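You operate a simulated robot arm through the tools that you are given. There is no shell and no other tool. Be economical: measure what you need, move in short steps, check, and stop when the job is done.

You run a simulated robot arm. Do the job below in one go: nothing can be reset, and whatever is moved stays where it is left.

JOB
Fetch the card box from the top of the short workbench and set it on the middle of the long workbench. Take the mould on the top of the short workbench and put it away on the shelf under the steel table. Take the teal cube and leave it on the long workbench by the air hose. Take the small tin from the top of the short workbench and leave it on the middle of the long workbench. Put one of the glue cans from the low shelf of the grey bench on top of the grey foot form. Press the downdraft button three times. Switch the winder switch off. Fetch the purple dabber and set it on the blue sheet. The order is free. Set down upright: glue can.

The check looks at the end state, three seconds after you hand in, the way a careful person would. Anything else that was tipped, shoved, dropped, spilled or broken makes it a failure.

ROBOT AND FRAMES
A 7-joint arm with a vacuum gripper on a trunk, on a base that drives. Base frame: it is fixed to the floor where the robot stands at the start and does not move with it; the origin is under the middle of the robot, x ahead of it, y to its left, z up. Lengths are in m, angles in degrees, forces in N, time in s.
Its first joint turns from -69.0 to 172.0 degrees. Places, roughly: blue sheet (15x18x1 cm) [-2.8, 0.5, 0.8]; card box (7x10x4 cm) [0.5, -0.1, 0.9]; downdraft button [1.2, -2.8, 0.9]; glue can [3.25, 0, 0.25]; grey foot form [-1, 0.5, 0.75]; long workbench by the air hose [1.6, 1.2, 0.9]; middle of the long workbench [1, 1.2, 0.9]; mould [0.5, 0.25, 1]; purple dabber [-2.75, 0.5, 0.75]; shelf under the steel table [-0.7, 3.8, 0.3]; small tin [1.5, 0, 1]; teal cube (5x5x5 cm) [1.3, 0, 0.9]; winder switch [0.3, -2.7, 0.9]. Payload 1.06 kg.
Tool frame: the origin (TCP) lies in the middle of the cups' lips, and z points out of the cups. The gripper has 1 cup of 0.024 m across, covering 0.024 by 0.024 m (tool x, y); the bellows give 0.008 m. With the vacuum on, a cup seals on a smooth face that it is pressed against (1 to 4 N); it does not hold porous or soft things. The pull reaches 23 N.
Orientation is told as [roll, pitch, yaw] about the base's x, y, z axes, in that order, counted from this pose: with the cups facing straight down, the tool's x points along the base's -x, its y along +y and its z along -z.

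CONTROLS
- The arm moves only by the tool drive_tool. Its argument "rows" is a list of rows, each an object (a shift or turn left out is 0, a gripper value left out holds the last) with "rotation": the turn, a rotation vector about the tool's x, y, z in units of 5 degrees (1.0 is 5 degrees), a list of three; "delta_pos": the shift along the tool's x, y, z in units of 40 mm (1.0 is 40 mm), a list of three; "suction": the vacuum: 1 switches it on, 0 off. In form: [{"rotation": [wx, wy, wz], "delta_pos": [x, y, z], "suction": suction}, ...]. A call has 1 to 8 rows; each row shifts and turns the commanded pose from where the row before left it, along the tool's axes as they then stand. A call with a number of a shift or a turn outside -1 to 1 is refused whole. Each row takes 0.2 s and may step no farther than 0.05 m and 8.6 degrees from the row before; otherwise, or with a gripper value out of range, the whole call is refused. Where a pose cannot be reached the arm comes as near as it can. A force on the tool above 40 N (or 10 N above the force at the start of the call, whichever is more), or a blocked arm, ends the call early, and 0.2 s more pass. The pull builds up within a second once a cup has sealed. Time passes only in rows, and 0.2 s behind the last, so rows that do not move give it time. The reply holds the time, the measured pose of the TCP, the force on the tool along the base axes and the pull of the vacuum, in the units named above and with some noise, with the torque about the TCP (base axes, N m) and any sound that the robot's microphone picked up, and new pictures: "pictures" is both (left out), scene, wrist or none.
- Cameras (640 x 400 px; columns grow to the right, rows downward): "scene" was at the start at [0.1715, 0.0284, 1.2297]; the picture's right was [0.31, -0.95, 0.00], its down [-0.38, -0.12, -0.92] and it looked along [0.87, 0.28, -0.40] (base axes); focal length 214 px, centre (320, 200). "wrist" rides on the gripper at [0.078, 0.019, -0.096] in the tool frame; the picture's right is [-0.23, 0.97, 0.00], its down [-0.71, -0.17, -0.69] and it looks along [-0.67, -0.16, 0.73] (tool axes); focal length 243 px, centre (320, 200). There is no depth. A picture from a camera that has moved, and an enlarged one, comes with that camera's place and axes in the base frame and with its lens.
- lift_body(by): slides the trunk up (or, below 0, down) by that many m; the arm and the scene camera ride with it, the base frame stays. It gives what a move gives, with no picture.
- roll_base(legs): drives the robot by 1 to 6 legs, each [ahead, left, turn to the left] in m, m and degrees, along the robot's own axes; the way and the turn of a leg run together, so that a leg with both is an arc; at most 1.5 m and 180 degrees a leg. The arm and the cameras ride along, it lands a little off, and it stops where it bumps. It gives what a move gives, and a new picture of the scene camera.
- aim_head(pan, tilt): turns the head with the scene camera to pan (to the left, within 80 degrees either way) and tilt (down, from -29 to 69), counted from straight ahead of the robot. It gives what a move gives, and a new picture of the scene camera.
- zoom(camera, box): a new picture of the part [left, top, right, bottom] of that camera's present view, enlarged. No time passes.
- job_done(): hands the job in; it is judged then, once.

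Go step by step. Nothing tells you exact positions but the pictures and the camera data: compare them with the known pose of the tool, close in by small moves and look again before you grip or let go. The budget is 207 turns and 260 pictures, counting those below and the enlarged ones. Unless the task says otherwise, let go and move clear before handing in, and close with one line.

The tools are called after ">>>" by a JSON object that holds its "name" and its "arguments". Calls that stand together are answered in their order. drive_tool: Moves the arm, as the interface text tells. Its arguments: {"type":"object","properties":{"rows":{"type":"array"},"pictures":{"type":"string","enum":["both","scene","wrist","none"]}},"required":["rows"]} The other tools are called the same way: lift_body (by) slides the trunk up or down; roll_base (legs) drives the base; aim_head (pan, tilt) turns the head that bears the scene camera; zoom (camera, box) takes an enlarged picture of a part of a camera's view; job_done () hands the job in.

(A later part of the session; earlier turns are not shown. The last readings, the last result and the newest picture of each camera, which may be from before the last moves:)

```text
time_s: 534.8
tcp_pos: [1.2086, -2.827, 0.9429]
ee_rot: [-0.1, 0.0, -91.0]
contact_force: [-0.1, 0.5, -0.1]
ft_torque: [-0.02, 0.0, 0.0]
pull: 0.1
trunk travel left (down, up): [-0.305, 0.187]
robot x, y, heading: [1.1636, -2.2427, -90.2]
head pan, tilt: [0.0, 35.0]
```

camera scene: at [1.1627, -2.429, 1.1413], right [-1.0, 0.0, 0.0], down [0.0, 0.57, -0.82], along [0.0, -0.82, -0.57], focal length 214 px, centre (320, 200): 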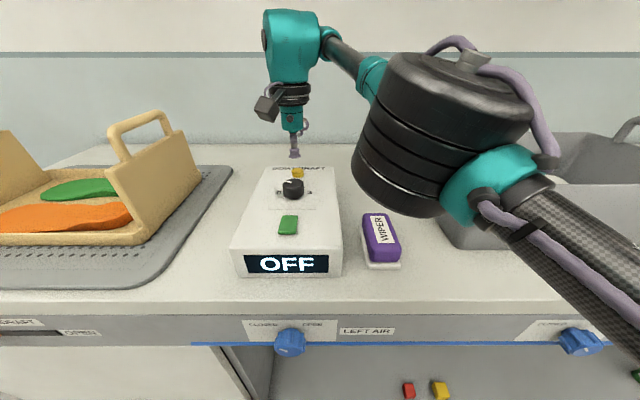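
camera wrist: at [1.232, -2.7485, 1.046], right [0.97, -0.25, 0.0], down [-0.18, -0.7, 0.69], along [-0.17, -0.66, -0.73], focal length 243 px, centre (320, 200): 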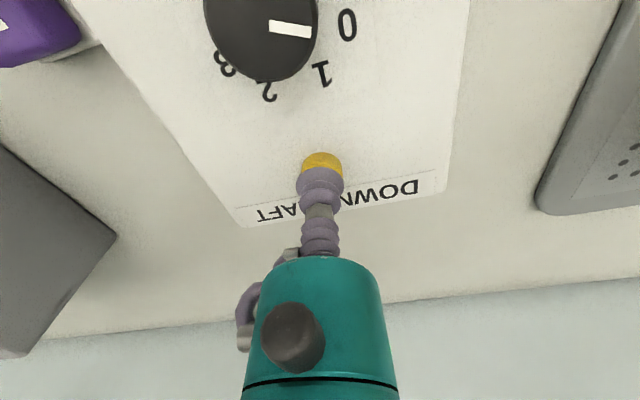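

Third press.

>>> {"name": "drive_tool", "arguments": {"rows": [{"delta_pos": [0, 0, 0.3]}, {"delta_pos": [0, 0, 0.1]}, {"delta_pos": [0, 0, 0.1]}], "pictures": "none"}}

>>> {"name": "drive_tool", "arguments": {"rows": [{"delta_pos": [0, 0, -0.5]}, {"delta_pos": [0.5, 0, -0.8]}, {"delta_pos": [0.9, 0, -0.7]}, {"delta_pos": [0.9, 0, -0.5]}, {"delta_pos": [0.9, 0, -0.3]}, {"delta_pos": [0.9, 0, 0]}], "pictures": "scene"}}

```text
time_s: 535.6
tcp_pos: [1.2075, -2.8267, 0.9241]
ee_rot: [0.1, 0.1, -91.0]
contact_force: [0.7, 0.7, 2.3]
ft_torque: [-0.04, 0.01, 0.04]
pull: 0.1
trunk travel left (down, up): [-0.305, 0.187]
robot x, y, heading: [1.1637, -2.2387, -90.2]
head pan, tilt: [0.0, 35.0]
heard: click
```

```text
time_s: 537.0
tcp_pos: [1.2121, -2.6632, 1.0338]
ee_rot: [0.0, 0.0, -91.1]
contact_force: [-0.1, -0.4, -0.3]
ft_torque: [-0.02, 0.01, -0.04]
pull: 0.1
trunk travel left (down, up): [-0.305, 0.187]
robot x, y, heading: [1.1616, -2.2407, -90.2]
head pan, tilt: [0.0, 35.0]
camera scene: at [1.1626, -2.4285, 1.1414], right [-1.0, 0.0, 0.0], down [0.0, 0.57, -0.82], along [0.0, -0.82, -0.57], focal length 214 px, centre (320, 200)
```

scene: 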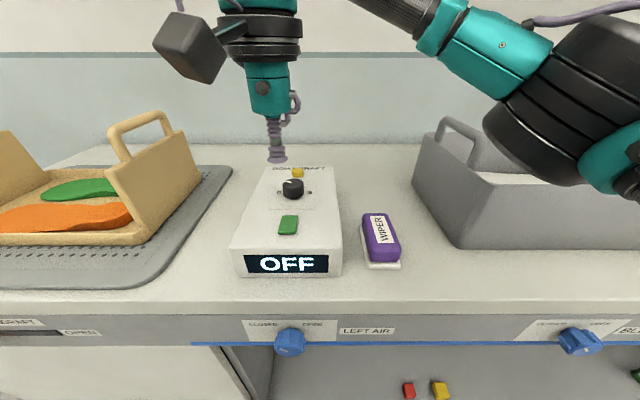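

Three clicks heard. Now to the grey bench at x≈3.3 for a glue can.

>>> {"name": "lift_body", "arguments": {"by": 0.07}}

>>> {"name": "roll_base", "arguments": {"legs": [[-0.9, 0, 0], [0, 0, 90], [0.7, 0, 0]]}}

>>> {"name": "aim_head", "arguments": {"pan": 20, "tilt": 20}}

```text
time_s: 538.0
tcp_pos: [1.2108, -2.6646, 1.1048]
ee_rot: [-0.1, 0.0, -91.0]
contact_force: [0.7, 0.4, 0.3]
ft_torque: [0.04, 0.01, -0.03]
pull: 0.1
trunk travel left (down, up): [-0.375, 0.117]
robot x, y, heading: [1.1643, -2.2389, -90.0]
head pan, tilt: [0.0, 35.0]
```

```text
time_s: 550.0
tcp_pos: [2.2726, -1.2829, 1.106]
ee_rot: [-0.1, 0.0, -0.4]
contact_force: [0.5, 1.0, -0.3]
ft_torque: [-0.02, 0.0, 0.04]
pull: 0.1
trunk travel left (down, up): [-0.375, 0.117]
robot x, y, heading: [1.8525, -1.3336, 0.2]
head pan, tilt: [0.0, 35.0]
camera scene: at [2.0219, -1.3339, 1.2121], right [0.01, -1.0, 0.0], down [-0.57, -0.01, -0.82], along [0.82, 0.01, -0.57], focal length 214 px, centre (320, 200)
```

scene: 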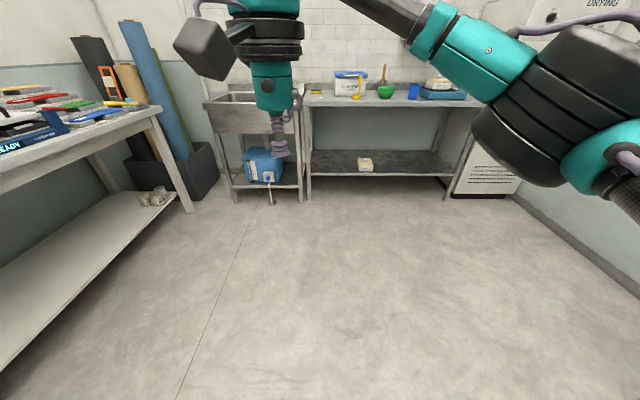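

```text
time_s: 550.8
tcp_pos: [2.2734, -1.2821, 1.1054]
ee_rot: [-0.1, 0.1, -0.3]
contact_force: [-0.3, -0.3, 0.5]
ft_torque: [0.05, -0.01, 0.01]
pull: 0.1
trunk travel left (down, up): [-0.375, 0.117]
robot x, y, heading: [1.8545, -1.3326, 0.7]
head pan, tilt: [20.0, 20.0]
camera scene: at [2.0208, -1.3022, 1.2359], right [0.35, -0.94, 0.0], down [-0.32, -0.12, -0.94], along [0.88, 0.33, -0.34], focal length 214 px, centre (320, 200)
```

scene: 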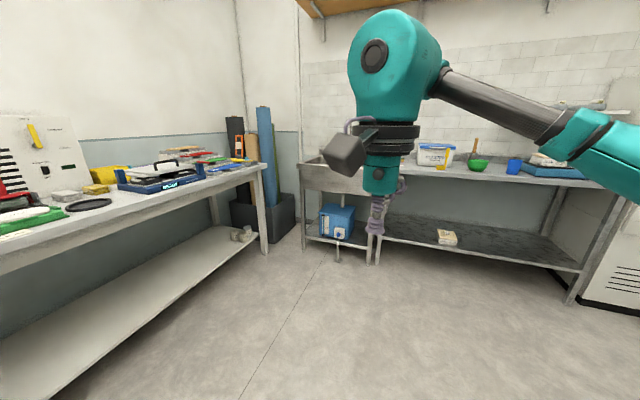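

The glue cans sit at the far right end of the left bench's low shelf. Zoom.

>>> {"name": "zoom", "arguments": {"camera": "scene", "box": [190, 190, 290, 270]}}

>>> {"name": "roll_base", "arguments": {"legs": [[0.6, 0.3, 0], [0, 0, 89.5]]}}

>>> {"name": "aim_head", "arguments": {"pan": -30, "tilt": 30}}

```text
5.00 times, centred on (240, 230) of scene
camera zoom: at [2.0208, -1.3022, 1.2359], right [0.35, -0.94, 0.0], down [-0.32, -0.12, -0.94], along [0.88, 0.33, -0.34], focal length 1072 px, centre (720, 50)
```

zoom: 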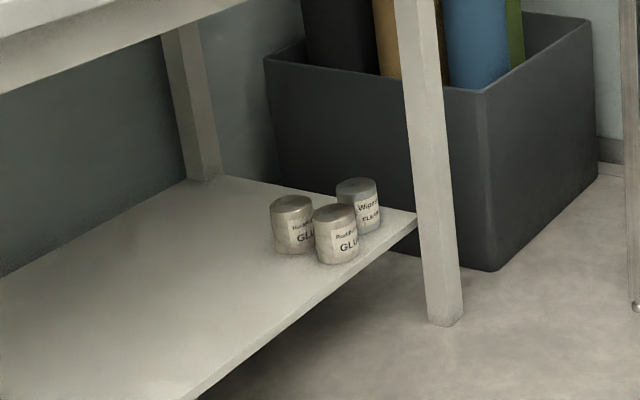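

```text
time_s: 558.3
tcp_pos: [2.3877, -0.6054, 1.1046]
ee_rot: [-0.1, 0.0, 89.4]
contact_force: [-0.2, 0.0, -0.3]
ft_torque: [-0.02, 0.0, 0.01]
pull: 0.0
trunk travel left (down, up): [-0.375, 0.117]
robot x, y, heading: [2.442, -1.0273, 90.0]
head pan, tilt: [20.0, 20.0]
camera scene: at [2.4065, -0.8584, 1.236], right [0.94, 0.35, 0.0], down [0.12, -0.32, -0.94], along [-0.33, 0.88, -0.34], focal length 214 px, centre (320, 200)
```

scene: 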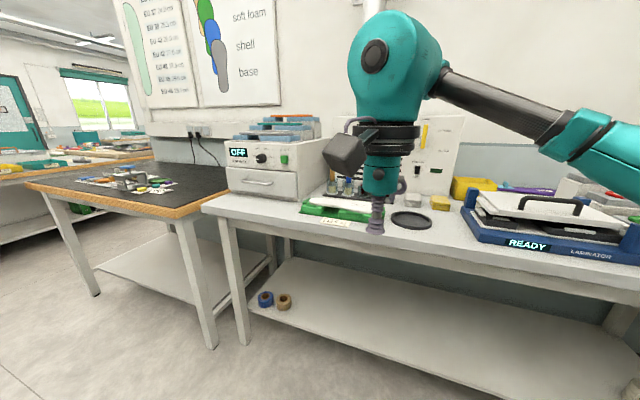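

```text
time_s: 559.5
tcp_pos: [2.3879, -0.6057, 1.1058]
ee_rot: [0.0, 0.0, 89.5]
contact_force: [-0.7, 0.4, -0.9]
ft_torque: [-0.05, 0.0, 0.01]
pull: 0.1
trunk travel left (down, up): [-0.375, 0.117]
robot x, y, heading: [2.4391, -1.0303, 90.3]
head pan, tilt: [-30.0, 30.0]
camera scene: at [2.4835, -0.8672, 1.22], right [0.87, -0.5, 0.0], down [-0.25, -0.43, -0.87], along [0.43, 0.75, -0.5], focal length 214 px, centre (320, 200)
```

scene: 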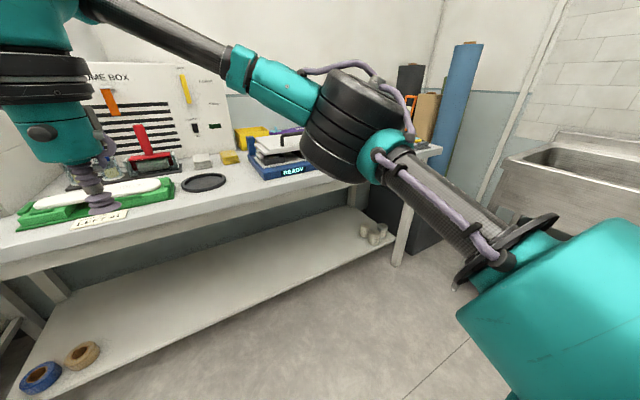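

Two cans labelled GLUE and a third different one, near (3.38,-0.06) beside the bench leg. I'll come in diagonally (heading ~42°) so my elbow stays outside. First go closer and look.

>>> {"name": "roll_base", "arguments": {"legs": [[0, 0, -48], [0.55, -0.25, 0]]}}

>>> {"name": "aim_head", "arguments": {"pan": 15, "tilt": 45}}

```text
time_s: 565.1
tcp_pos: [3.2936, -0.5215, 1.105]
ee_rot: [-0.1, -0.1, 41.3]
contact_force: [-0.3, 0.1, 0.2]
ft_torque: [0.03, 0.0, 0.0]
pull: 0.0
trunk travel left (down, up): [-0.375, 0.117]
robot x, y, heading: [3.0133, -0.8412, 42.3]
head pan, tilt: [-30.0, 30.0]
camera scene: at [3.1632, -0.7671, 1.2199], right [0.21, -0.98, 0.0], down [-0.49, -0.11, -0.87], along [0.85, 0.18, -0.5], focal length 214 px, centre (320, 200)
```

scene: 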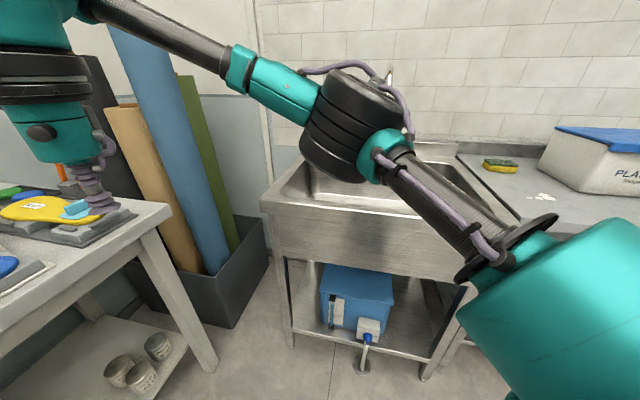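

```text
time_s: 566.2
tcp_pos: [3.2939, -0.5213, 1.1058]
ee_rot: [-0.2, 0.0, 41.3]
contact_force: [0.3, -0.9, 0.5]
ft_torque: [-0.03, 0.01, 0.04]
pull: 0.0
trunk travel left (down, up): [-0.375, 0.117]
robot x, y, heading: [3.0122, -0.8411, 42.1]
head pan, tilt: [15.0, 45.0]
camera scene: at [3.1186, -0.7181, 1.1973], right [0.84, -0.54, 0.0], down [-0.38, -0.59, -0.71], along [0.38, 0.59, -0.71], focal length 214 px, centre (320, 200)
```

scene: 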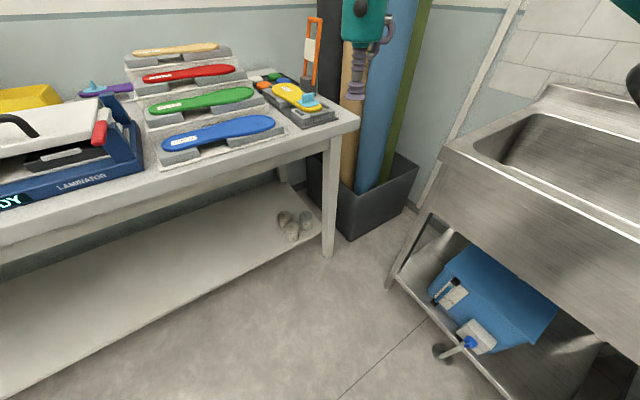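

Cans: front GLUE can near (3.36,-0.07), bench leg at (3.54,-0.16), sink at x≥3.7. I back off a little to lower the trunk and arm safely.

>>> {"name": "roll_base", "arguments": {"legs": [[-0.23, 0.207, 0]]}}

>>> {"name": "drive_tool", "arguments": {"rows": [{"delta_pos": [-0.5, 0, 0.8]}, {"delta_pos": [-0.5, 0, 0.8]}, {"delta_pos": [-0.5, 0, 0.8]}, {"delta_pos": [-0.5, 0, 0.8]}, {"delta_pos": [-0.5, 0, 0.8]}, {"delta_pos": [-0.3, 0, 0.8]}], "pictures": "scene"}}

```text
time_s: 568.6
tcp_pos: [2.9841, -0.5246, 1.1053]
ee_rot: [-0.1, 0.0, 41.3]
contact_force: [0.3, 0.0, 0.6]
ft_torque: [0.0, -0.04, 0.0]
pull: 0.1
trunk travel left (down, up): [-0.375, 0.117]
robot x, y, heading: [2.7006, -0.8461, 42.1]
head pan, tilt: [15.0, 45.0]
camera scene: at [2.8093, -0.7209, 1.1974], right [0.84, -0.54, 0.0], down [-0.38, -0.59, -0.71], along [0.38, 0.59, -0.71], focal length 214 px, centre (320, 200)
```

scene: 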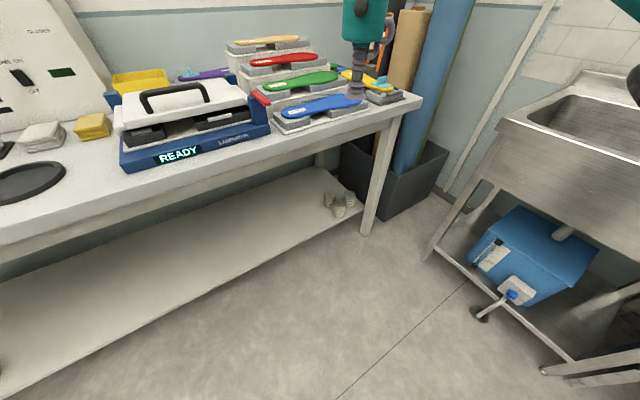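

```text
time_s: 570.0
tcp_pos: [3.0702, -0.451, 0.9139]
ee_rot: [-0.1, 0.0, 41.2]
contact_force: [1.3, 0.2, 0.7]
ft_torque: [0.01, 0.0, -0.01]
pull: 0.1
trunk travel left (down, up): [-0.375, 0.117]
robot x, y, heading: [2.7013, -0.8429, 42.4]
head pan, tilt: [15.0, 45.0]
camera scene: at [2.8097, -0.7208, 1.1973], right [0.84, -0.54, 0.0], down [-0.38, -0.59, -0.71], along [0.38, 0.59, -0.71], focal length 214 px, centre (320, 200)
```

scene: 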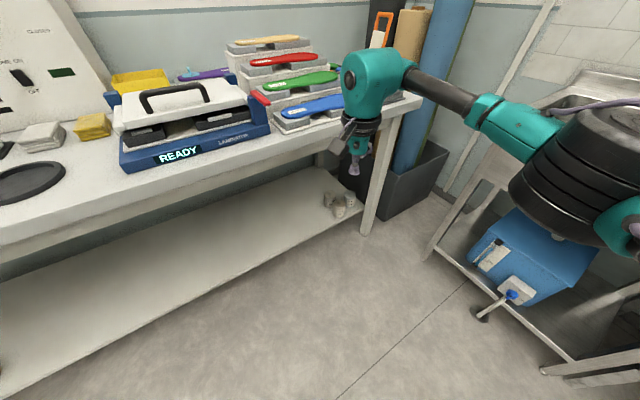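

>>> {"name": "lift_body", "arguments": {"by": -0.365}}

>>> {"name": "drive_tool", "arguments": {"rows": [{"delta_pos": [-0.2, 0, 0.9]}, {"delta_pos": [0, 0, 0.9]}, {"delta_pos": [0, 0, 0.9]}, {"delta_pos": [0, 0, 0.9]}], "pictures": "scene"}}

```text
time_s: 573.6
tcp_pos: [3.0692, -0.4507, 0.5478]
ee_rot: [-0.2, 0.0, 41.3]
contact_force: [-0.2, -1.3, 0.1]
ft_torque: [-0.02, -0.01, -0.01]
pull: 0.0
trunk travel left (down, up): [-0.01, 0.482]
robot x, y, heading: [2.704, -0.845, 42.5]
head pan, tilt: [15.0, 45.0]
```

```text
time_s: 574.6
tcp_pos: [3.0746, -0.4448, 0.403]
ee_rot: [-0.1, -0.2, 41.3]
contact_force: [-0.4, -0.4, 0.9]
ft_torque: [-0.01, 0.03, -0.01]
pull: 0.0
trunk travel left (down, up): [-0.01, 0.482]
robot x, y, heading: [2.7011, -0.8454, 42.3]
head pan, tilt: [15.0, 45.0]
camera scene: at [2.8871, -0.6507, 0.8225], right [0.84, -0.54, 0.0], down [-0.38, -0.59, -0.71], along [0.38, 0.59, -0.71], focal length 214 px, centre (320, 200)
```

scene: 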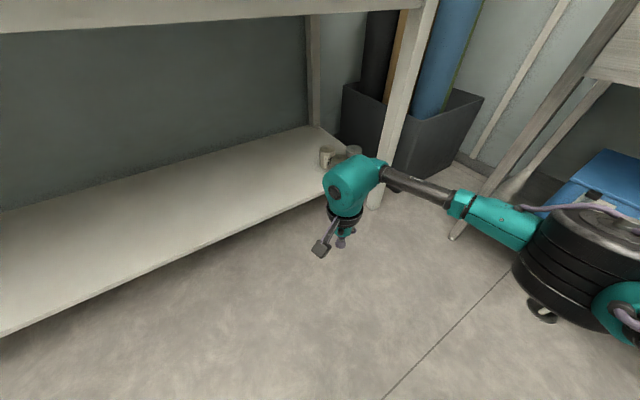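

>>> {"name": "aim_head", "arguments": {"pan": -35, "tilt": 40}}

>>> {"name": "roll_base", "arguments": {"legs": [[0.3, 0.053, 0]]}}

>>> {"name": "zoom", "arguments": {"camera": "wrist", "box": [0, 0, 640, 400]}}

```text
time_s: 575.8
tcp_pos: [3.0747, -0.4436, 0.4043]
ee_rot: [-0.1, 0.0, 41.3]
contact_force: [-0.5, -0.2, -0.3]
ft_torque: [0.02, -0.04, 0.0]
pull: 0.2
trunk travel left (down, up): [-0.01, 0.482]
robot x, y, heading: [2.7061, -0.8417, 42.1]
head pan, tilt: [-35.0, 40.0]
camera scene: at [2.9274, -0.7083, 0.8297], right [0.13, -0.99, 0.0], down [-0.64, -0.08, -0.77], along [0.76, 0.1, -0.64], focal length 214 px, centre (320, 200)
```

scene: 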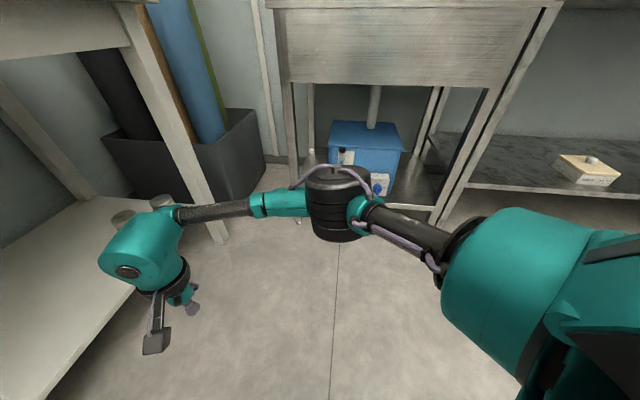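

```text
time_s: 577.8
tcp_pos: [3.2608, -0.2055, 0.4033]
ee_rot: [-0.2, 0.0, 41.2]
contact_force: [0.1, 0.0, -0.6]
ft_torque: [-0.02, 0.02, -0.02]
pull: 0.0
trunk travel left (down, up): [-0.01, 0.482]
robot x, y, heading: [2.8876, -0.6054, 42.1]
head pan, tilt: [-35.0, 40.0]
camera scene: at [3.1126, -0.469, 0.8297], right [0.12, -0.99, 0.0], down [-0.64, -0.08, -0.77], along [0.76, 0.09, -0.64], focal length 214 px, centre (320, 200)
```

scene: 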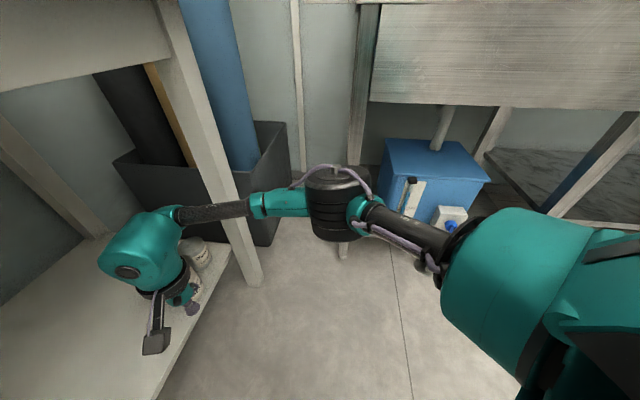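

```text
1.00 times, centred on (320, 200) of wrist (not enlarged: the box is as wide or as high as the picture)
camera zoom: at [3.1901, -0.2431, 0.4995], right [-0.46, 0.89, 0.0], down [0.64, 0.34, 0.69], along [0.61, 0.32, -0.73], focal length 243 px, centre (320, 200)
```

zoom: 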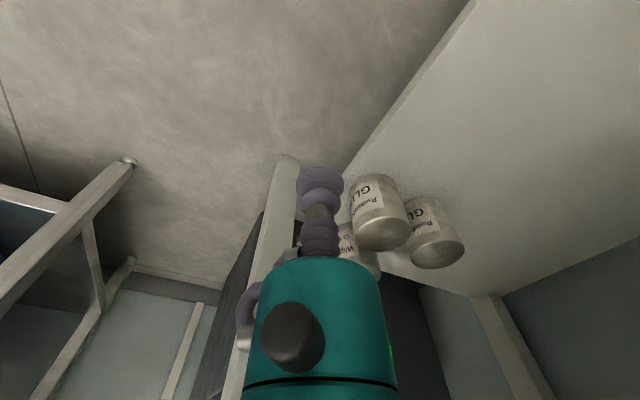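

Clear of the leg so far. Move in a bit more.

>>> {"name": "roll_base", "arguments": {"legs": [[0.13, 0.03, 0]]}}

>>> {"name": "zoom", "arguments": {"camera": "wrist", "box": [0, 0, 640, 400]}}

```text
time_s: 579.1
tcp_pos: [3.3371, -0.0964, 0.4033]
ee_rot: [-0.1, 0.0, 41.3]
contact_force: [-0.1, -0.4, 0.1]
ft_torque: [-0.02, 0.03, -0.01]
pull: 0.1
trunk travel left (down, up): [-0.01, 0.482]
robot x, y, heading: [2.9677, -0.4933, 42.0]
head pan, tilt: [-35.0, 40.0]
camera scene: at [3.1891, -0.3594, 0.8298], right [0.12, -0.99, 0.0], down [-0.64, -0.08, -0.77], along [0.76, 0.1, -0.64], focal length 214 px, centre (320, 200)
```

scene: 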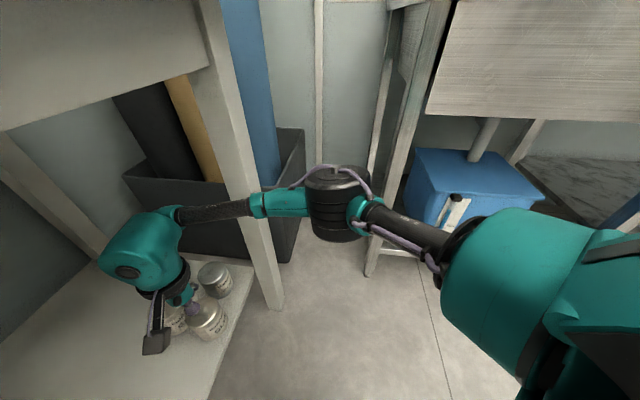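

```text
1.00 times, centred on (320, 200) of wrist (not enlarged: the box is as wide or as high as the picture)
camera zoom: at [3.2665, -0.1335, 0.4996], right [-0.46, 0.89, 0.0], down [0.64, 0.34, 0.69], along [0.61, 0.32, -0.73], focal length 243 px, centre (320, 200)
```

zoom: 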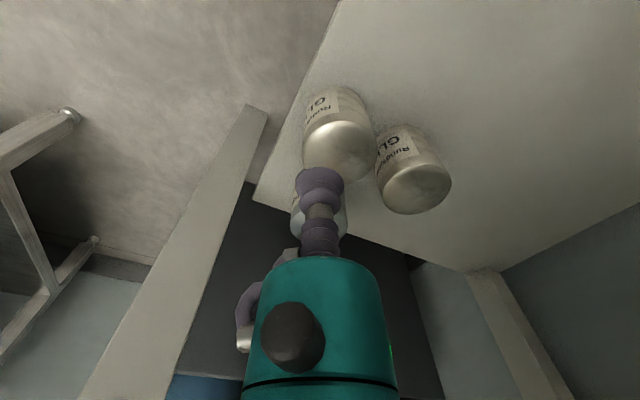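

Front can top at about (3.375,-0.056,0.292). Base 3 cm more, then arm.

>>> {"name": "roll_base", "arguments": {"legs": [[0.03, 0, 0]]}}

>>> {"name": "drive_tool", "arguments": {"rows": [{"delta_pos": [-0.6, 0.12, 0.3], "suction": 1}, {"delta_pos": [0, 0, 0.8]}, {"delta_pos": [0, 0, 0.7]}], "pictures": "wrist"}}

```text
time_s: 580.0
tcp_pos: [3.3587, -0.0751, 0.404]
ee_rot: [-0.1, 0.0, 41.3]
contact_force: [-0.2, -0.4, -0.5]
ft_torque: [0.04, -0.03, -0.03]
pull: 0.0
trunk travel left (down, up): [-0.01, 0.482]
robot x, y, heading: [2.9854, -0.4791, 42.2]
head pan, tilt: [-35.0, 40.0]
camera scene: at [3.2112, -0.3393, 0.8297], right [0.12, -0.99, 0.0], down [-0.64, -0.08, -0.77], along [0.76, 0.1, -0.64], focal length 214 px, centre (320, 200)
```

scene: 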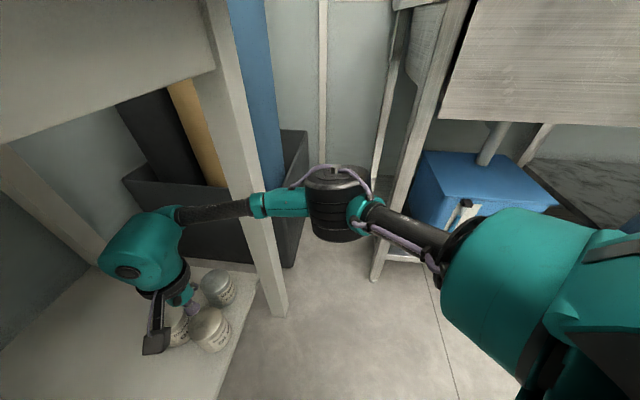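

```text
time_s: 580.8
tcp_pos: [3.3752, -0.0565, 0.3301]
ee_rot: [-0.1, 0.0, 41.4]
contact_force: [-0.2, 0.3, 0.5]
ft_torque: [-0.01, -0.01, -0.01]
pull: 0.1
trunk travel left (down, up): [-0.01, 0.482]
robot x, y, heading: [2.9922, -0.4724, 42.1]
head pan, tilt: [-35.0, 40.0]
camera wrist: at [3.304, -0.0936, 0.4268], right [-0.46, 0.89, 0.0], down [0.64, 0.34, 0.69], along [0.61, 0.32, -0.73], focal length 243 px, centre (320, 200)
```

wrist: 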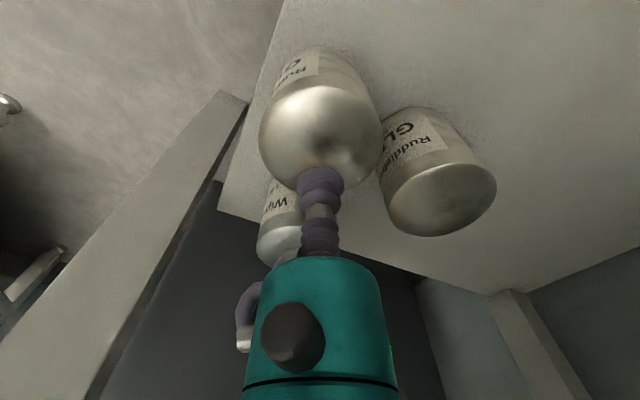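

>>> {"name": "drive_tool", "arguments": {"rows": [{"delta_pos": [0.1, 0, 0.5]}, {"delta_pos": [0, 0, 0.3]}, {"delta_pos": [0, 0, 0.12]}, {"delta_pos": [0, 0, 0.1]}, {}], "pictures": "none"}}

```text
time_s: 581.6
tcp_pos: [3.3724, -0.0558, 0.2997]
ee_rot: [0.2, -0.4, 41.2]
contact_force: [-0.8, -4.4, 17.2]
ft_torque: [0.0, 0.01, -0.05]
pull: 22.4
trunk travel left (down, up): [-0.01, 0.482]
robot x, y, heading: [2.9916, -0.4769, 41.9]
head pan, tilt: [-35.0, 40.0]
stopped in row 4: the force on the tool passed its limit at 46 N (the readings are from after the stop); the commanded pose is now the measured one
```

Sealed (pressed a bit firmly). Lift and look.

>>> {"name": "drive_tool", "arguments": {"rows": [{"delta_pos": [0, 0, -0.3]}, {"delta_pos": [0, 0, -0.6]}, {"delta_pos": [0, 0, -0.8]}, {"delta_pos": [0, 0, -0.8]}, {"delta_pos": [0, 0, -0.5]}], "pictures": "wrist"}}

```text
time_s: 582.8
tcp_pos: [3.3723, -0.0567, 0.4176]
ee_rot: [0.2, -0.2, 41.2]
contact_force: [0.4, 0.0, -2.1]
ft_torque: [-0.05, -0.01, 0.01]
pull: 22.9
trunk travel left (down, up): [-0.01, 0.482]
robot x, y, heading: [2.9861, -0.4773, 41.8]
head pan, tilt: [-35.0, 40.0]
camera wrist: at [3.3013, -0.0955, 0.5131], right [-0.46, 0.89, 0.0], down [0.65, 0.34, 0.69], along [0.61, 0.32, -0.73], focal length 243 px, centre (320, 200)
```

wrist: 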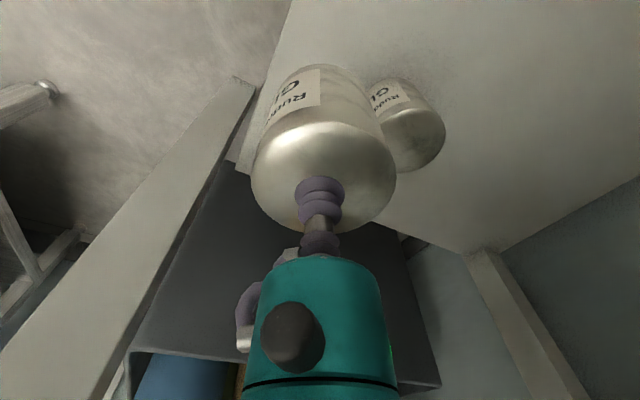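

>>> {"name": "roll_base", "arguments": {"legs": [[-0.459, -0.086, 0]]}}

>>> {"name": "aim_head", "arguments": {"pan": 15, "tilt": 40}}

```text
time_s: 585.6
tcp_pos: [3.0888, -0.43, 0.4181]
ee_rot: [0.2, -0.2, 41.1]
contact_force: [0.0, 0.0, -3.4]
ft_torque: [0.02, -0.02, 0.03]
pull: 22.7
trunk travel left (down, up): [-0.01, 0.482]
robot x, y, heading: [2.7053, -0.8458, 42.1]
head pan, tilt: [-35.0, 40.0]
camera scene: at [2.9278, -0.711, 0.8297], right [0.12, -0.99, 0.0], down [-0.64, -0.08, -0.77], along [0.76, 0.09, -0.64], focal length 214 px, centre (320, 200)
```

scene: 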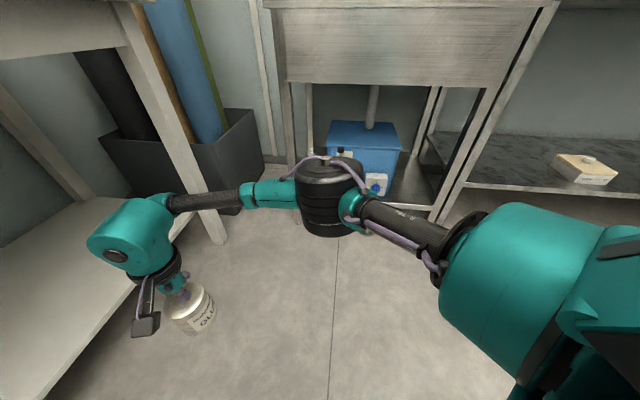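

```text
time_s: 586.8
tcp_pos: [3.0905, -0.4292, 0.4177]
ee_rot: [0.1, -0.2, 41.0]
contact_force: [0.1, 0.1, -3.3]
ft_torque: [0.0, -0.01, -0.03]
pull: 23.0
trunk travel left (down, up): [-0.01, 0.482]
robot x, y, heading: [2.7023, -0.8478, 42.1]
head pan, tilt: [15.0, 40.0]
camera scene: at [2.8897, -0.6501, 0.8297], right [0.84, -0.55, 0.0], down [-0.35, -0.54, -0.77], along [0.42, 0.64, -0.64], focal length 214 px, centre (320, 200)
```

scene: 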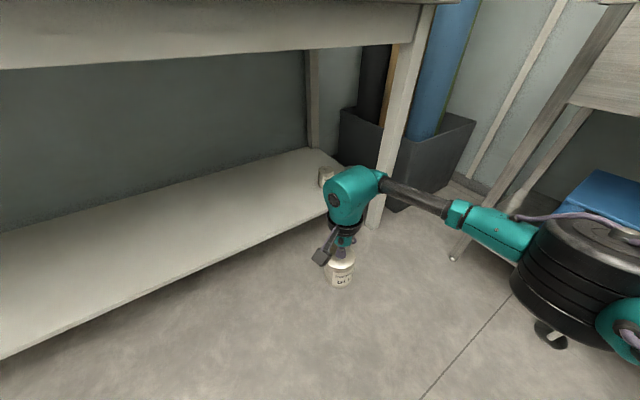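

>>> {"name": "roll_base", "arguments": {"legs": [[-0.35, 0, 0]]}}

>>> {"name": "drive_tool", "arguments": {"rows": [{"delta_pos": [0.2, 0, -0.9]}, {"delta_pos": [0.2, 0, -0.9]}, {"delta_pos": [0.2, 0, -0.9]}, {"delta_pos": [0.2, 0, -0.9]}, {"delta_pos": [0.2, 0, -0.9]}, {"delta_pos": [0.3, 0, -0.9]}, {"delta_pos": [0.3, 0, -0.9]}], "pictures": "none"}}

>>> {"name": "lift_body", "arguments": {"by": 0.365}}

```text
time_s: 589.1
tcp_pos: [2.8294, -0.6641, 0.4166]
ee_rot: [0.1, -0.2, 41.1]
contact_force: [0.1, 0.3, -3.2]
ft_torque: [-0.04, -0.01, 0.02]
pull: 23.2
trunk travel left (down, up): [-0.01, 0.482]
robot x, y, heading: [2.4441, -1.0784, 41.7]
head pan, tilt: [15.0, 40.0]
camera scene: at [2.6293, -0.8846, 0.8296], right [0.84, -0.55, 0.0], down [-0.35, -0.54, -0.77], along [0.42, 0.64, -0.64], focal length 214 px, centre (320, 200)
```

scene: 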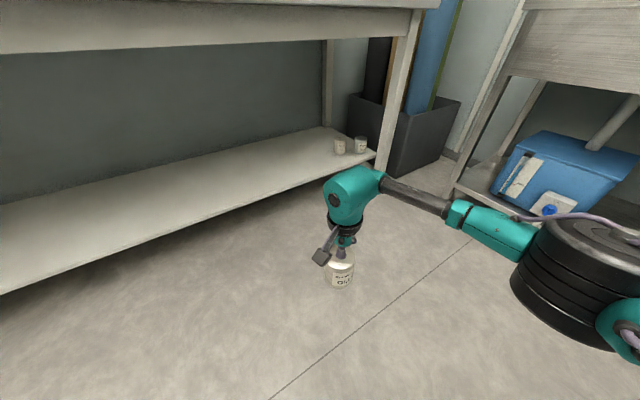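

```text
time_s: 590.7
tcp_pos: [2.7804, -0.7083, 0.6687]
ee_rot: [0.1, -0.2, 41.0]
contact_force: [0.2, -0.5, -3.6]
ft_torque: [0.01, 0.0, 0.0]
pull: 22.9
trunk travel left (down, up): [-0.01, 0.482]
robot x, y, heading: [2.4429, -1.0828, 42.1]
head pan, tilt: [15.0, 40.0]
```

```text
time_s: 594.2
tcp_pos: [2.7806, -0.7071, 1.0337]
ee_rot: [0.0, -0.2, 41.0]
contact_force: [-0.7, -0.3, -2.3]
ft_torque: [-0.01, -0.04, -0.01]
pull: 22.6
trunk travel left (down, up): [-0.375, 0.117]
robot x, y, heading: [2.4396, -1.0812, 41.6]
head pan, tilt: [15.0, 40.0]
```

Carry to the foot form: tuck a bit, then drive back west.

>>> {"name": "drive_tool", "arguments": {"rows": [{"delta_pos": [0.6, 0, -0.5]}, {"delta_pos": [0.6, 0, -0.5]}, {"delta_pos": [0.5, 0, -0.5]}], "pictures": "none"}}

>>> {"name": "roll_base", "arguments": {"legs": [[0, 0, 138], [1.4, 0, 0], [1.24, 0, 0], [0, -1.5, 0]]}}

>>> {"name": "aim_head", "arguments": {"pan": 0, "tilt": 35}}

```text
time_s: 595.0
tcp_pos: [2.729, -0.7522, 1.0948]
ee_rot: [0.1, -0.2, 41.1]
contact_force: [0.0, -0.8, -2.5]
ft_torque: [0.01, 0.01, 0.02]
pull: 22.3
trunk travel left (down, up): [-0.375, 0.117]
robot x, y, heading: [2.4439, -1.0819, 41.8]
head pan, tilt: [15.0, 40.0]
```

```text
time_s: 626.4
tcp_pos: [-0.6207, 0.3437, 1.0931]
ee_rot: [0.1, -0.1, 178.9]
contact_force: [-0.5, -0.7, -2.6]
ft_torque: [0.02, -0.02, -0.01]
pull: 22.5
trunk travel left (down, up): [-0.375, 0.117]
robot x, y, heading: [-0.187, 0.396, 179.8]
head pan, tilt: [15.0, 40.0]
camera scene: at [-0.3519, 0.3748, 1.2046], right [-0.26, 0.97, 0.0], down [0.62, 0.16, -0.77], along [-0.74, -0.2, -0.64], focal length 214 px, centre (320, 200)
```

scene: 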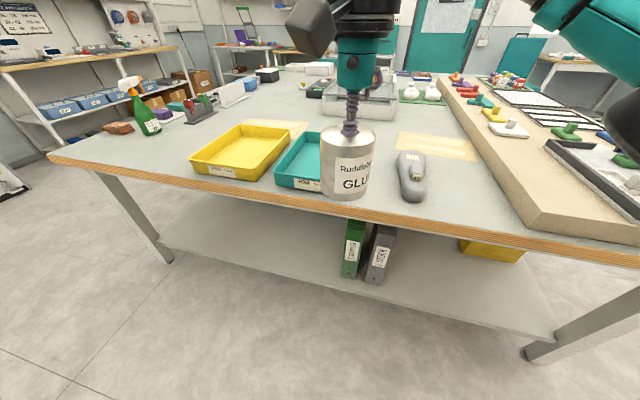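

```text
time_s: 627.1
tcp_pos: [-0.6194, 0.344, 1.0937]
ee_rot: [0.2, -0.2, 179.0]
contact_force: [0.4, -0.5, -3.1]
ft_torque: [0.02, 0.01, -0.03]
pull: 22.6
trunk travel left (down, up): [-0.375, 0.117]
robot x, y, heading: [-0.1847, 0.3968, 179.7]
head pan, tilt: [0.0, 35.0]
camera scene: at [-0.3578, 0.3967, 1.2121], right [0.0, 1.0, 0.0], down [0.57, 0.0, -0.82], along [-0.82, 0.0, -0.57], focal length 214 px, centre (320, 200)
```

scene: 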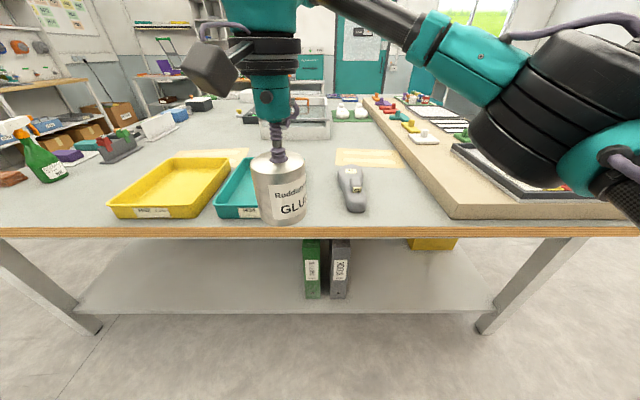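

>>> {"name": "zoom", "arguments": {"camera": "scene", "box": [310, 150, 400, 220]}}

>>> {"name": "zoom", "arguments": {"camera": "wrist", "box": [0, 0, 640, 400]}}

```text
5.71 times, centred on (355, 185) of scene
camera zoom: at [-0.3578, 0.3967, 1.2121], right [0.0, 1.0, 0.0], down [0.57, 0.0, -0.82], along [-0.82, 0.0, -0.57], focal length 1226 px, centre (120, 286)
```

zoom: 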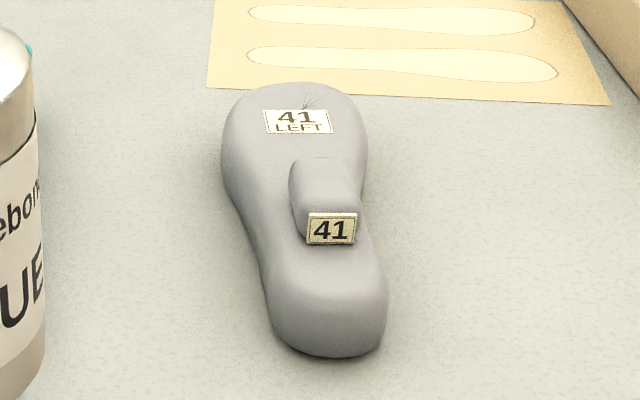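

```text
1.00 times, centred on (320, 200) of wrist (not enlarged: the box is as wide or as high as the picture)
camera zoom: at [-0.5414, 0.3226, 1.1896], right [-0.25, -0.97, 0.0], down [-0.7, 0.19, 0.69], along [-0.66, 0.17, -0.73], focal length 243 px, centre (320, 200)
```

zoom: 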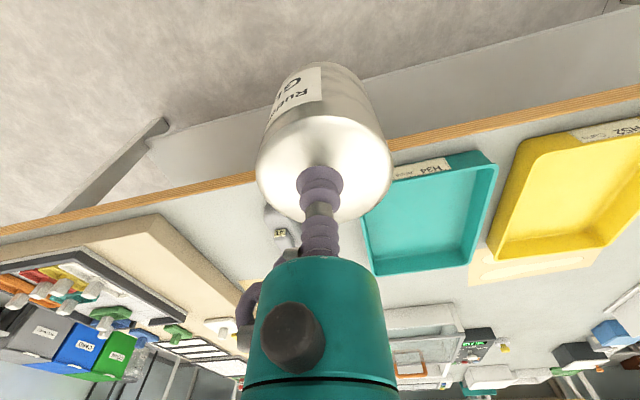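

The form's forefoot (label "41 LEFT") is a wide smooth area about (-1.085,0.513) past the ankle ridge; that is where a can can stand. I position the base and look from nearer.

>>> {"name": "roll_base", "arguments": {"legs": [[0, -0.165, 0.3], [0.3, 0, 0]]}}

>>> {"name": "aim_head", "arguments": {"pan": -5, "tilt": 50}}

>>> {"name": "zoom", "arguments": {"camera": "wrist", "box": [0, 0, 640, 400]}}

```text
time_s: 630.9
tcp_pos: [-0.9191, 0.5059, 1.094]
ee_rot: [0.1, -0.2, 178.9]
contact_force: [0.4, -0.1, -4.5]
ft_torque: [0.0, 0.02, -0.02]
pull: 22.9
trunk travel left (down, up): [-0.375, 0.117]
robot x, y, heading: [-0.488, 0.5617, 180.0]
head pan, tilt: [0.0, 35.0]
camera scene: at [-0.6581, 0.5608, 1.212], right [0.0, 1.0, 0.0], down [0.57, 0.0, -0.82], along [-0.82, 0.0, -0.57], focal length 214 px, centre (320, 200)
```

scene: 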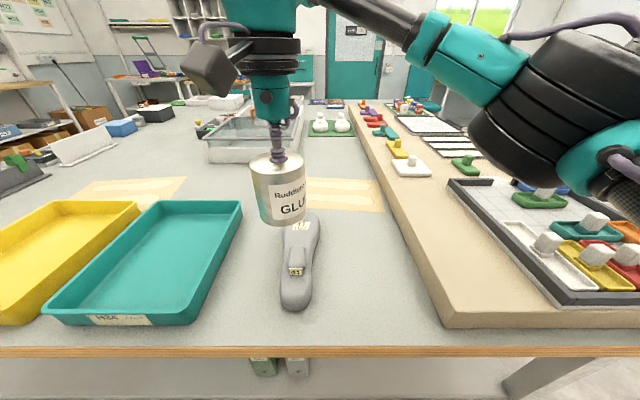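

```text
time_s: 631.6
tcp_pos: [-0.9202, 0.5071, 1.0944]
ee_rot: [0.1, -0.2, 179.0]
contact_force: [-0.3, -0.9, -3.3]
ft_torque: [0.01, 0.02, 0.0]
pull: 22.7
trunk travel left (down, up): [-0.375, 0.117]
robot x, y, heading: [-0.486, 0.5584, 180.0]
head pan, tilt: [-5.0, 50.0]
camera scene: at [-0.6463, 0.5674, 1.1904], right [0.09, 1.0, 0.0], down [0.76, -0.07, -0.64], along [-0.64, 0.06, -0.77], focal length 214 px, centre (320, 200)
```

scene: 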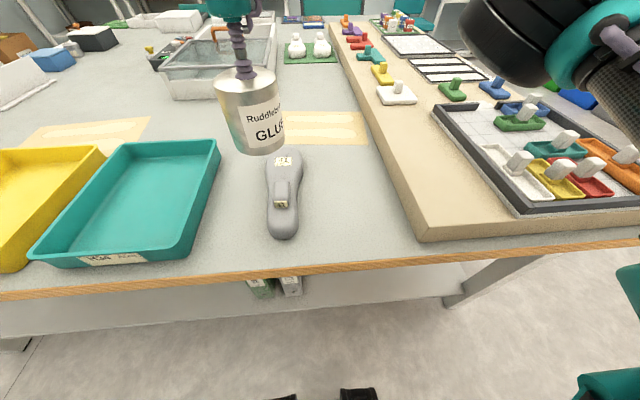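

```text
1.00 times, centred on (320, 200) of wrist (not enlarged: the box is as wide or as high as the picture)
camera zoom: at [-0.8411, 0.4863, 1.1896], right [-0.25, -0.97, 0.0], down [-0.7, 0.19, 0.69], along [-0.67, 0.17, -0.73], focal length 243 px, centre (320, 200)
```

zoom: 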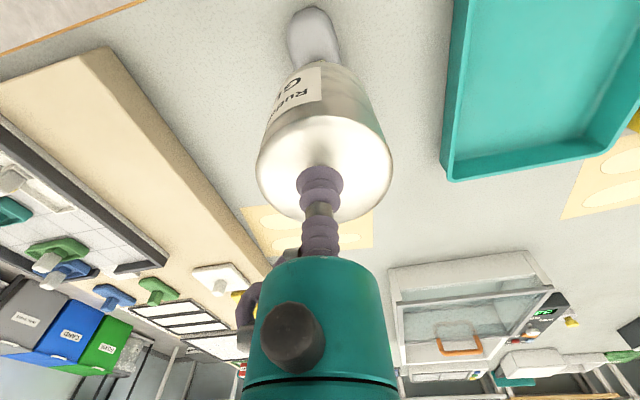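

Target for the can: (-1.08,0.514). Move base 4 cm and extend.

>>> {"name": "roll_base", "arguments": {"legs": [[0.04, 0, 0]]}}

>>> {"name": "drive_tool", "arguments": {"rows": [{"delta_pos": [-0.75, -0.03, 0.4]}, {"delta_pos": [-0.75, -0.03, 0.4]}, {"delta_pos": [-0.75, -0.05, 0.4]}, {"delta_pos": [-0.75, -0.05, 0.4]}]}}

>>> {"name": "zoom", "arguments": {"camera": "scene", "box": [220, 80, 360, 240]}}

```text
time_s: 632.5
tcp_pos: [-0.9614, 0.5066, 1.093]
ee_rot: [0.0, -0.1, 179.0]
contact_force: [-0.1, -0.2, -2.9]
ft_torque: [0.03, -0.03, 0.0]
pull: 23.0
trunk travel left (down, up): [-0.375, 0.117]
robot x, y, heading: [-0.5277, 0.5621, 179.8]
head pan, tilt: [-5.0, 50.0]
camera scene: at [-0.6869, 0.5675, 1.1902], right [0.09, 1.0, 0.0], down [0.76, -0.07, -0.64], along [-0.64, 0.06, -0.77], focal length 214 px, centre (320, 200)
```

scene: 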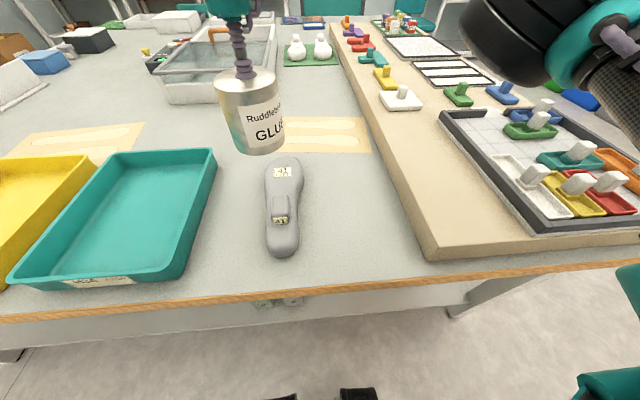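

```text
time_s: 633.5
tcp_pos: [-1.0811, 0.5145, 1.0319]
ee_rot: [0.1, -0.2, 179.1]
contact_force: [-0.9, -0.4, -2.1]
ft_torque: [0.0, 0.02, -0.02]
pull: 23.0
trunk travel left (down, up): [-0.375, 0.117]
robot x, y, heading: [-0.5263, 0.5605, 180.0]
head pan, tilt: [-5.0, 50.0]
camera scene: at [-0.6863, 0.5673, 1.1904], right [0.09, 1.0, 0.0], down [0.76, -0.07, -0.64], along [-0.64, 0.06, -0.77], focal length 214 px, centre (320, 200)
camera wrist: at [-1.0022, 0.4943, 1.1255], right [-0.25, -0.97, 0.0], down [-0.7, 0.18, 0.69], along [-0.67, 0.17, -0.73], focal length 243 px, centre (320, 200)
```

scene: 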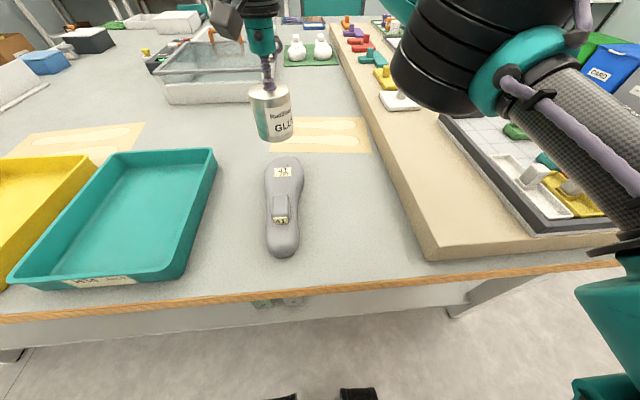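
wrist: 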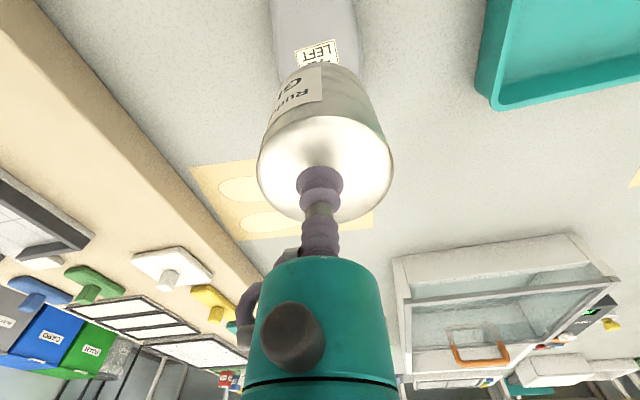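

```text
2.50 times, centred on (290, 160) of scene
camera zoom: at [-0.6863, 0.5673, 1.1904], right [0.09, 1.0, 0.0], down [0.76, -0.07, -0.64], along [-0.64, 0.06, -0.77], focal length 536 px, centre (395, 300)
```

zoom: 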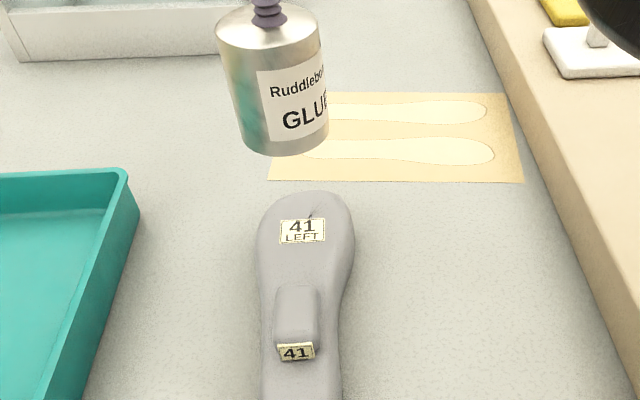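

>>> {"name": "drive_tool", "arguments": {"rows": [{"delta_pos": [0.35, -0.06, 0.4]}, {"delta_pos": [0, 0, 0.6]}, {"delta_pos": [0, 0, 0.5]}], "pictures": "wrist"}}

>>> {"name": "zoom", "arguments": {"camera": "scene", "box": [220, 80, 360, 240]}}

```text
time_s: 634.3
tcp_pos: [-1.0656, 0.5167, 0.9706]
ee_rot: [0.2, -0.2, 179.0]
contact_force: [-0.5, 0.3, -2.4]
ft_torque: [0.01, 0.02, 0.0]
pull: 23.0
trunk travel left (down, up): [-0.375, 0.117]
robot x, y, heading: [-0.5258, 0.5611, 180.0]
head pan, tilt: [-5.0, 50.0]
camera wrist: at [-0.9878, 0.4964, 1.066], right [-0.25, -0.97, 0.0], down [-0.7, 0.19, 0.69], along [-0.67, 0.17, -0.73], focal length 243 px, centre (320, 200)
```

wrist: 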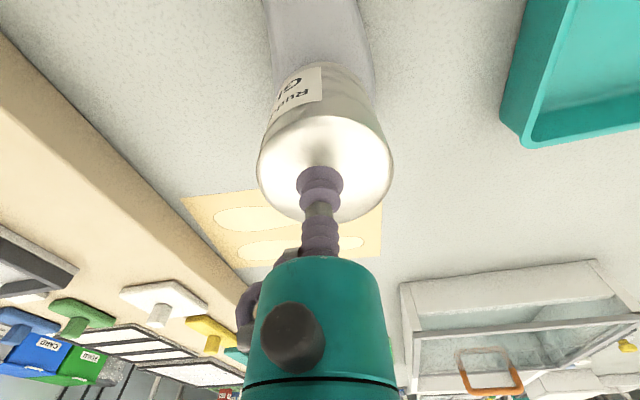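

```text
2.50 times, centred on (290, 160) of scene
camera zoom: at [-0.6862, 0.5676, 1.1904], right [0.09, 1.0, 0.0], down [0.76, -0.07, -0.64], along [-0.64, 0.06, -0.77], focal length 536 px, centre (395, 300)
```

zoom: 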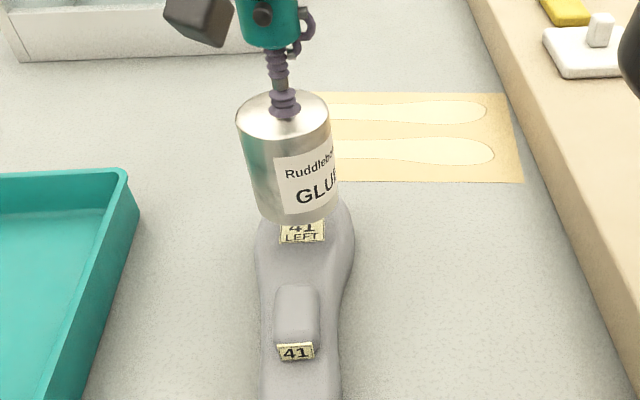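

>>> {"name": "drive_tool", "arguments": {"rows": [{"delta_pos": [0, 0, 0.3]}, {"delta_pos": [0, 0, 0.2]}, {"delta_pos": [0, 0, 0.15]}], "pictures": "none"}}

>>> {"name": "zoom", "arguments": {"camera": "scene", "box": [220, 80, 360, 240]}}

```text
time_s: 635.1
tcp_pos: [-1.0657, 0.5167, 0.9446]
ee_rot: [0.1, -0.2, 179.0]
contact_force: [0.4, 1.0, -3.3]
ft_torque: [0.0, -0.01, 0.0]
pull: 23.4
trunk travel left (down, up): [-0.375, 0.117]
robot x, y, heading: [-0.526, 0.5599, 179.9]
head pan, tilt: [-5.0, 50.0]
```

```text
2.50 times, centred on (290, 160) of scene
camera zoom: at [-0.6862, 0.5675, 1.1904], right [0.09, 1.0, 0.0], down [0.76, -0.07, -0.64], along [-0.64, 0.06, -0.77], focal length 536 px, centre (395, 300)
```

zoom: 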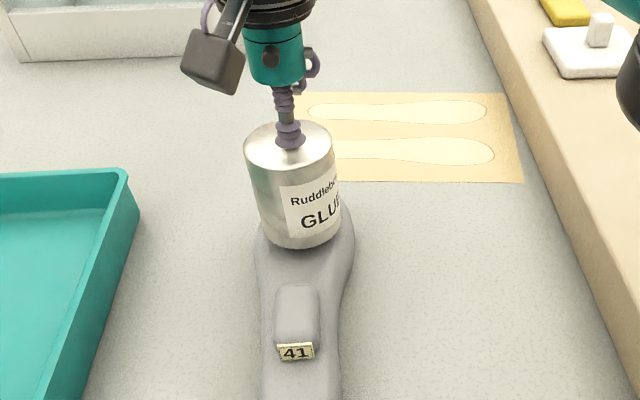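

>>> {"name": "drive_tool", "arguments": {"rows": [{"delta_pos": [0, 0, 0.1]}, {"delta_pos": [0, 0, 0.1]}], "pictures": "none"}}

>>> {"name": "drive_tool", "arguments": {"rows": [{"delta_pos": [0, 0, 0.08]}, {"delta_pos": [0, 0, 0.08]}], "pictures": "none"}}

```text
time_s: 635.7
tcp_pos: [-1.0653, 0.5173, 0.936]
ee_rot: [0.1, -0.2, 178.9]
contact_force: [-0.2, 0.3, -4.1]
ft_torque: [0.01, 0.0, 0.0]
pull: 22.7
trunk travel left (down, up): [-0.375, 0.117]
robot x, y, heading: [-0.5273, 0.5597, 179.9]
head pan, tilt: [-5.0, 50.0]
```

```text
time_s: 636.3
tcp_pos: [-1.0658, 0.5168, 0.931]
ee_rot: [0.2, -0.3, 179.0]
contact_force: [-0.4, 2.3, 2.3]
ft_torque: [0.01, -0.03, -0.02]
pull: 22.9
trunk travel left (down, up): [-0.375, 0.117]
robot x, y, heading: [-0.5287, 0.559, 179.7]
head pan, tilt: [-5.0, 50.0]
```

Contact with almost no torque. Release softly and check before rising.

>>> {"name": "drive_tool", "arguments": {"rows": [{"delta_pos": [0, 0, 0.03]}, {"suction": 0}, {}, {}, {}, {"delta_pos": [0, 0, -0.15]}, {"delta_pos": [0, 0, -0.2]}], "pictures": "none"}}

>>> {"name": "zoom", "arguments": {"camera": "scene", "box": [220, 80, 360, 240]}}

```text
time_s: 637.9
tcp_pos: [-1.065, 0.5168, 0.9418]
ee_rot: [0.1, -0.2, 179.0]
contact_force: [0.6, 0.9, -0.6]
ft_torque: [-0.03, -0.04, -0.02]
pull: 0.2
trunk travel left (down, up): [-0.375, 0.117]
robot x, y, heading: [-0.527, 0.5627, 179.8]
head pan, tilt: [-5.0, 50.0]
```

```text
2.50 times, centred on (290, 160) of scene
camera zoom: at [-0.6859, 0.5675, 1.1904], right [0.09, 1.0, 0.0], down [0.76, -0.07, -0.64], along [-0.64, 0.06, -0.77], focal length 536 px, centre (395, 300)
```

zoom: 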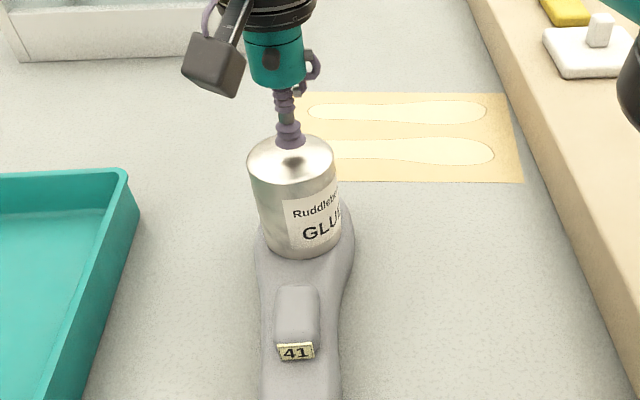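

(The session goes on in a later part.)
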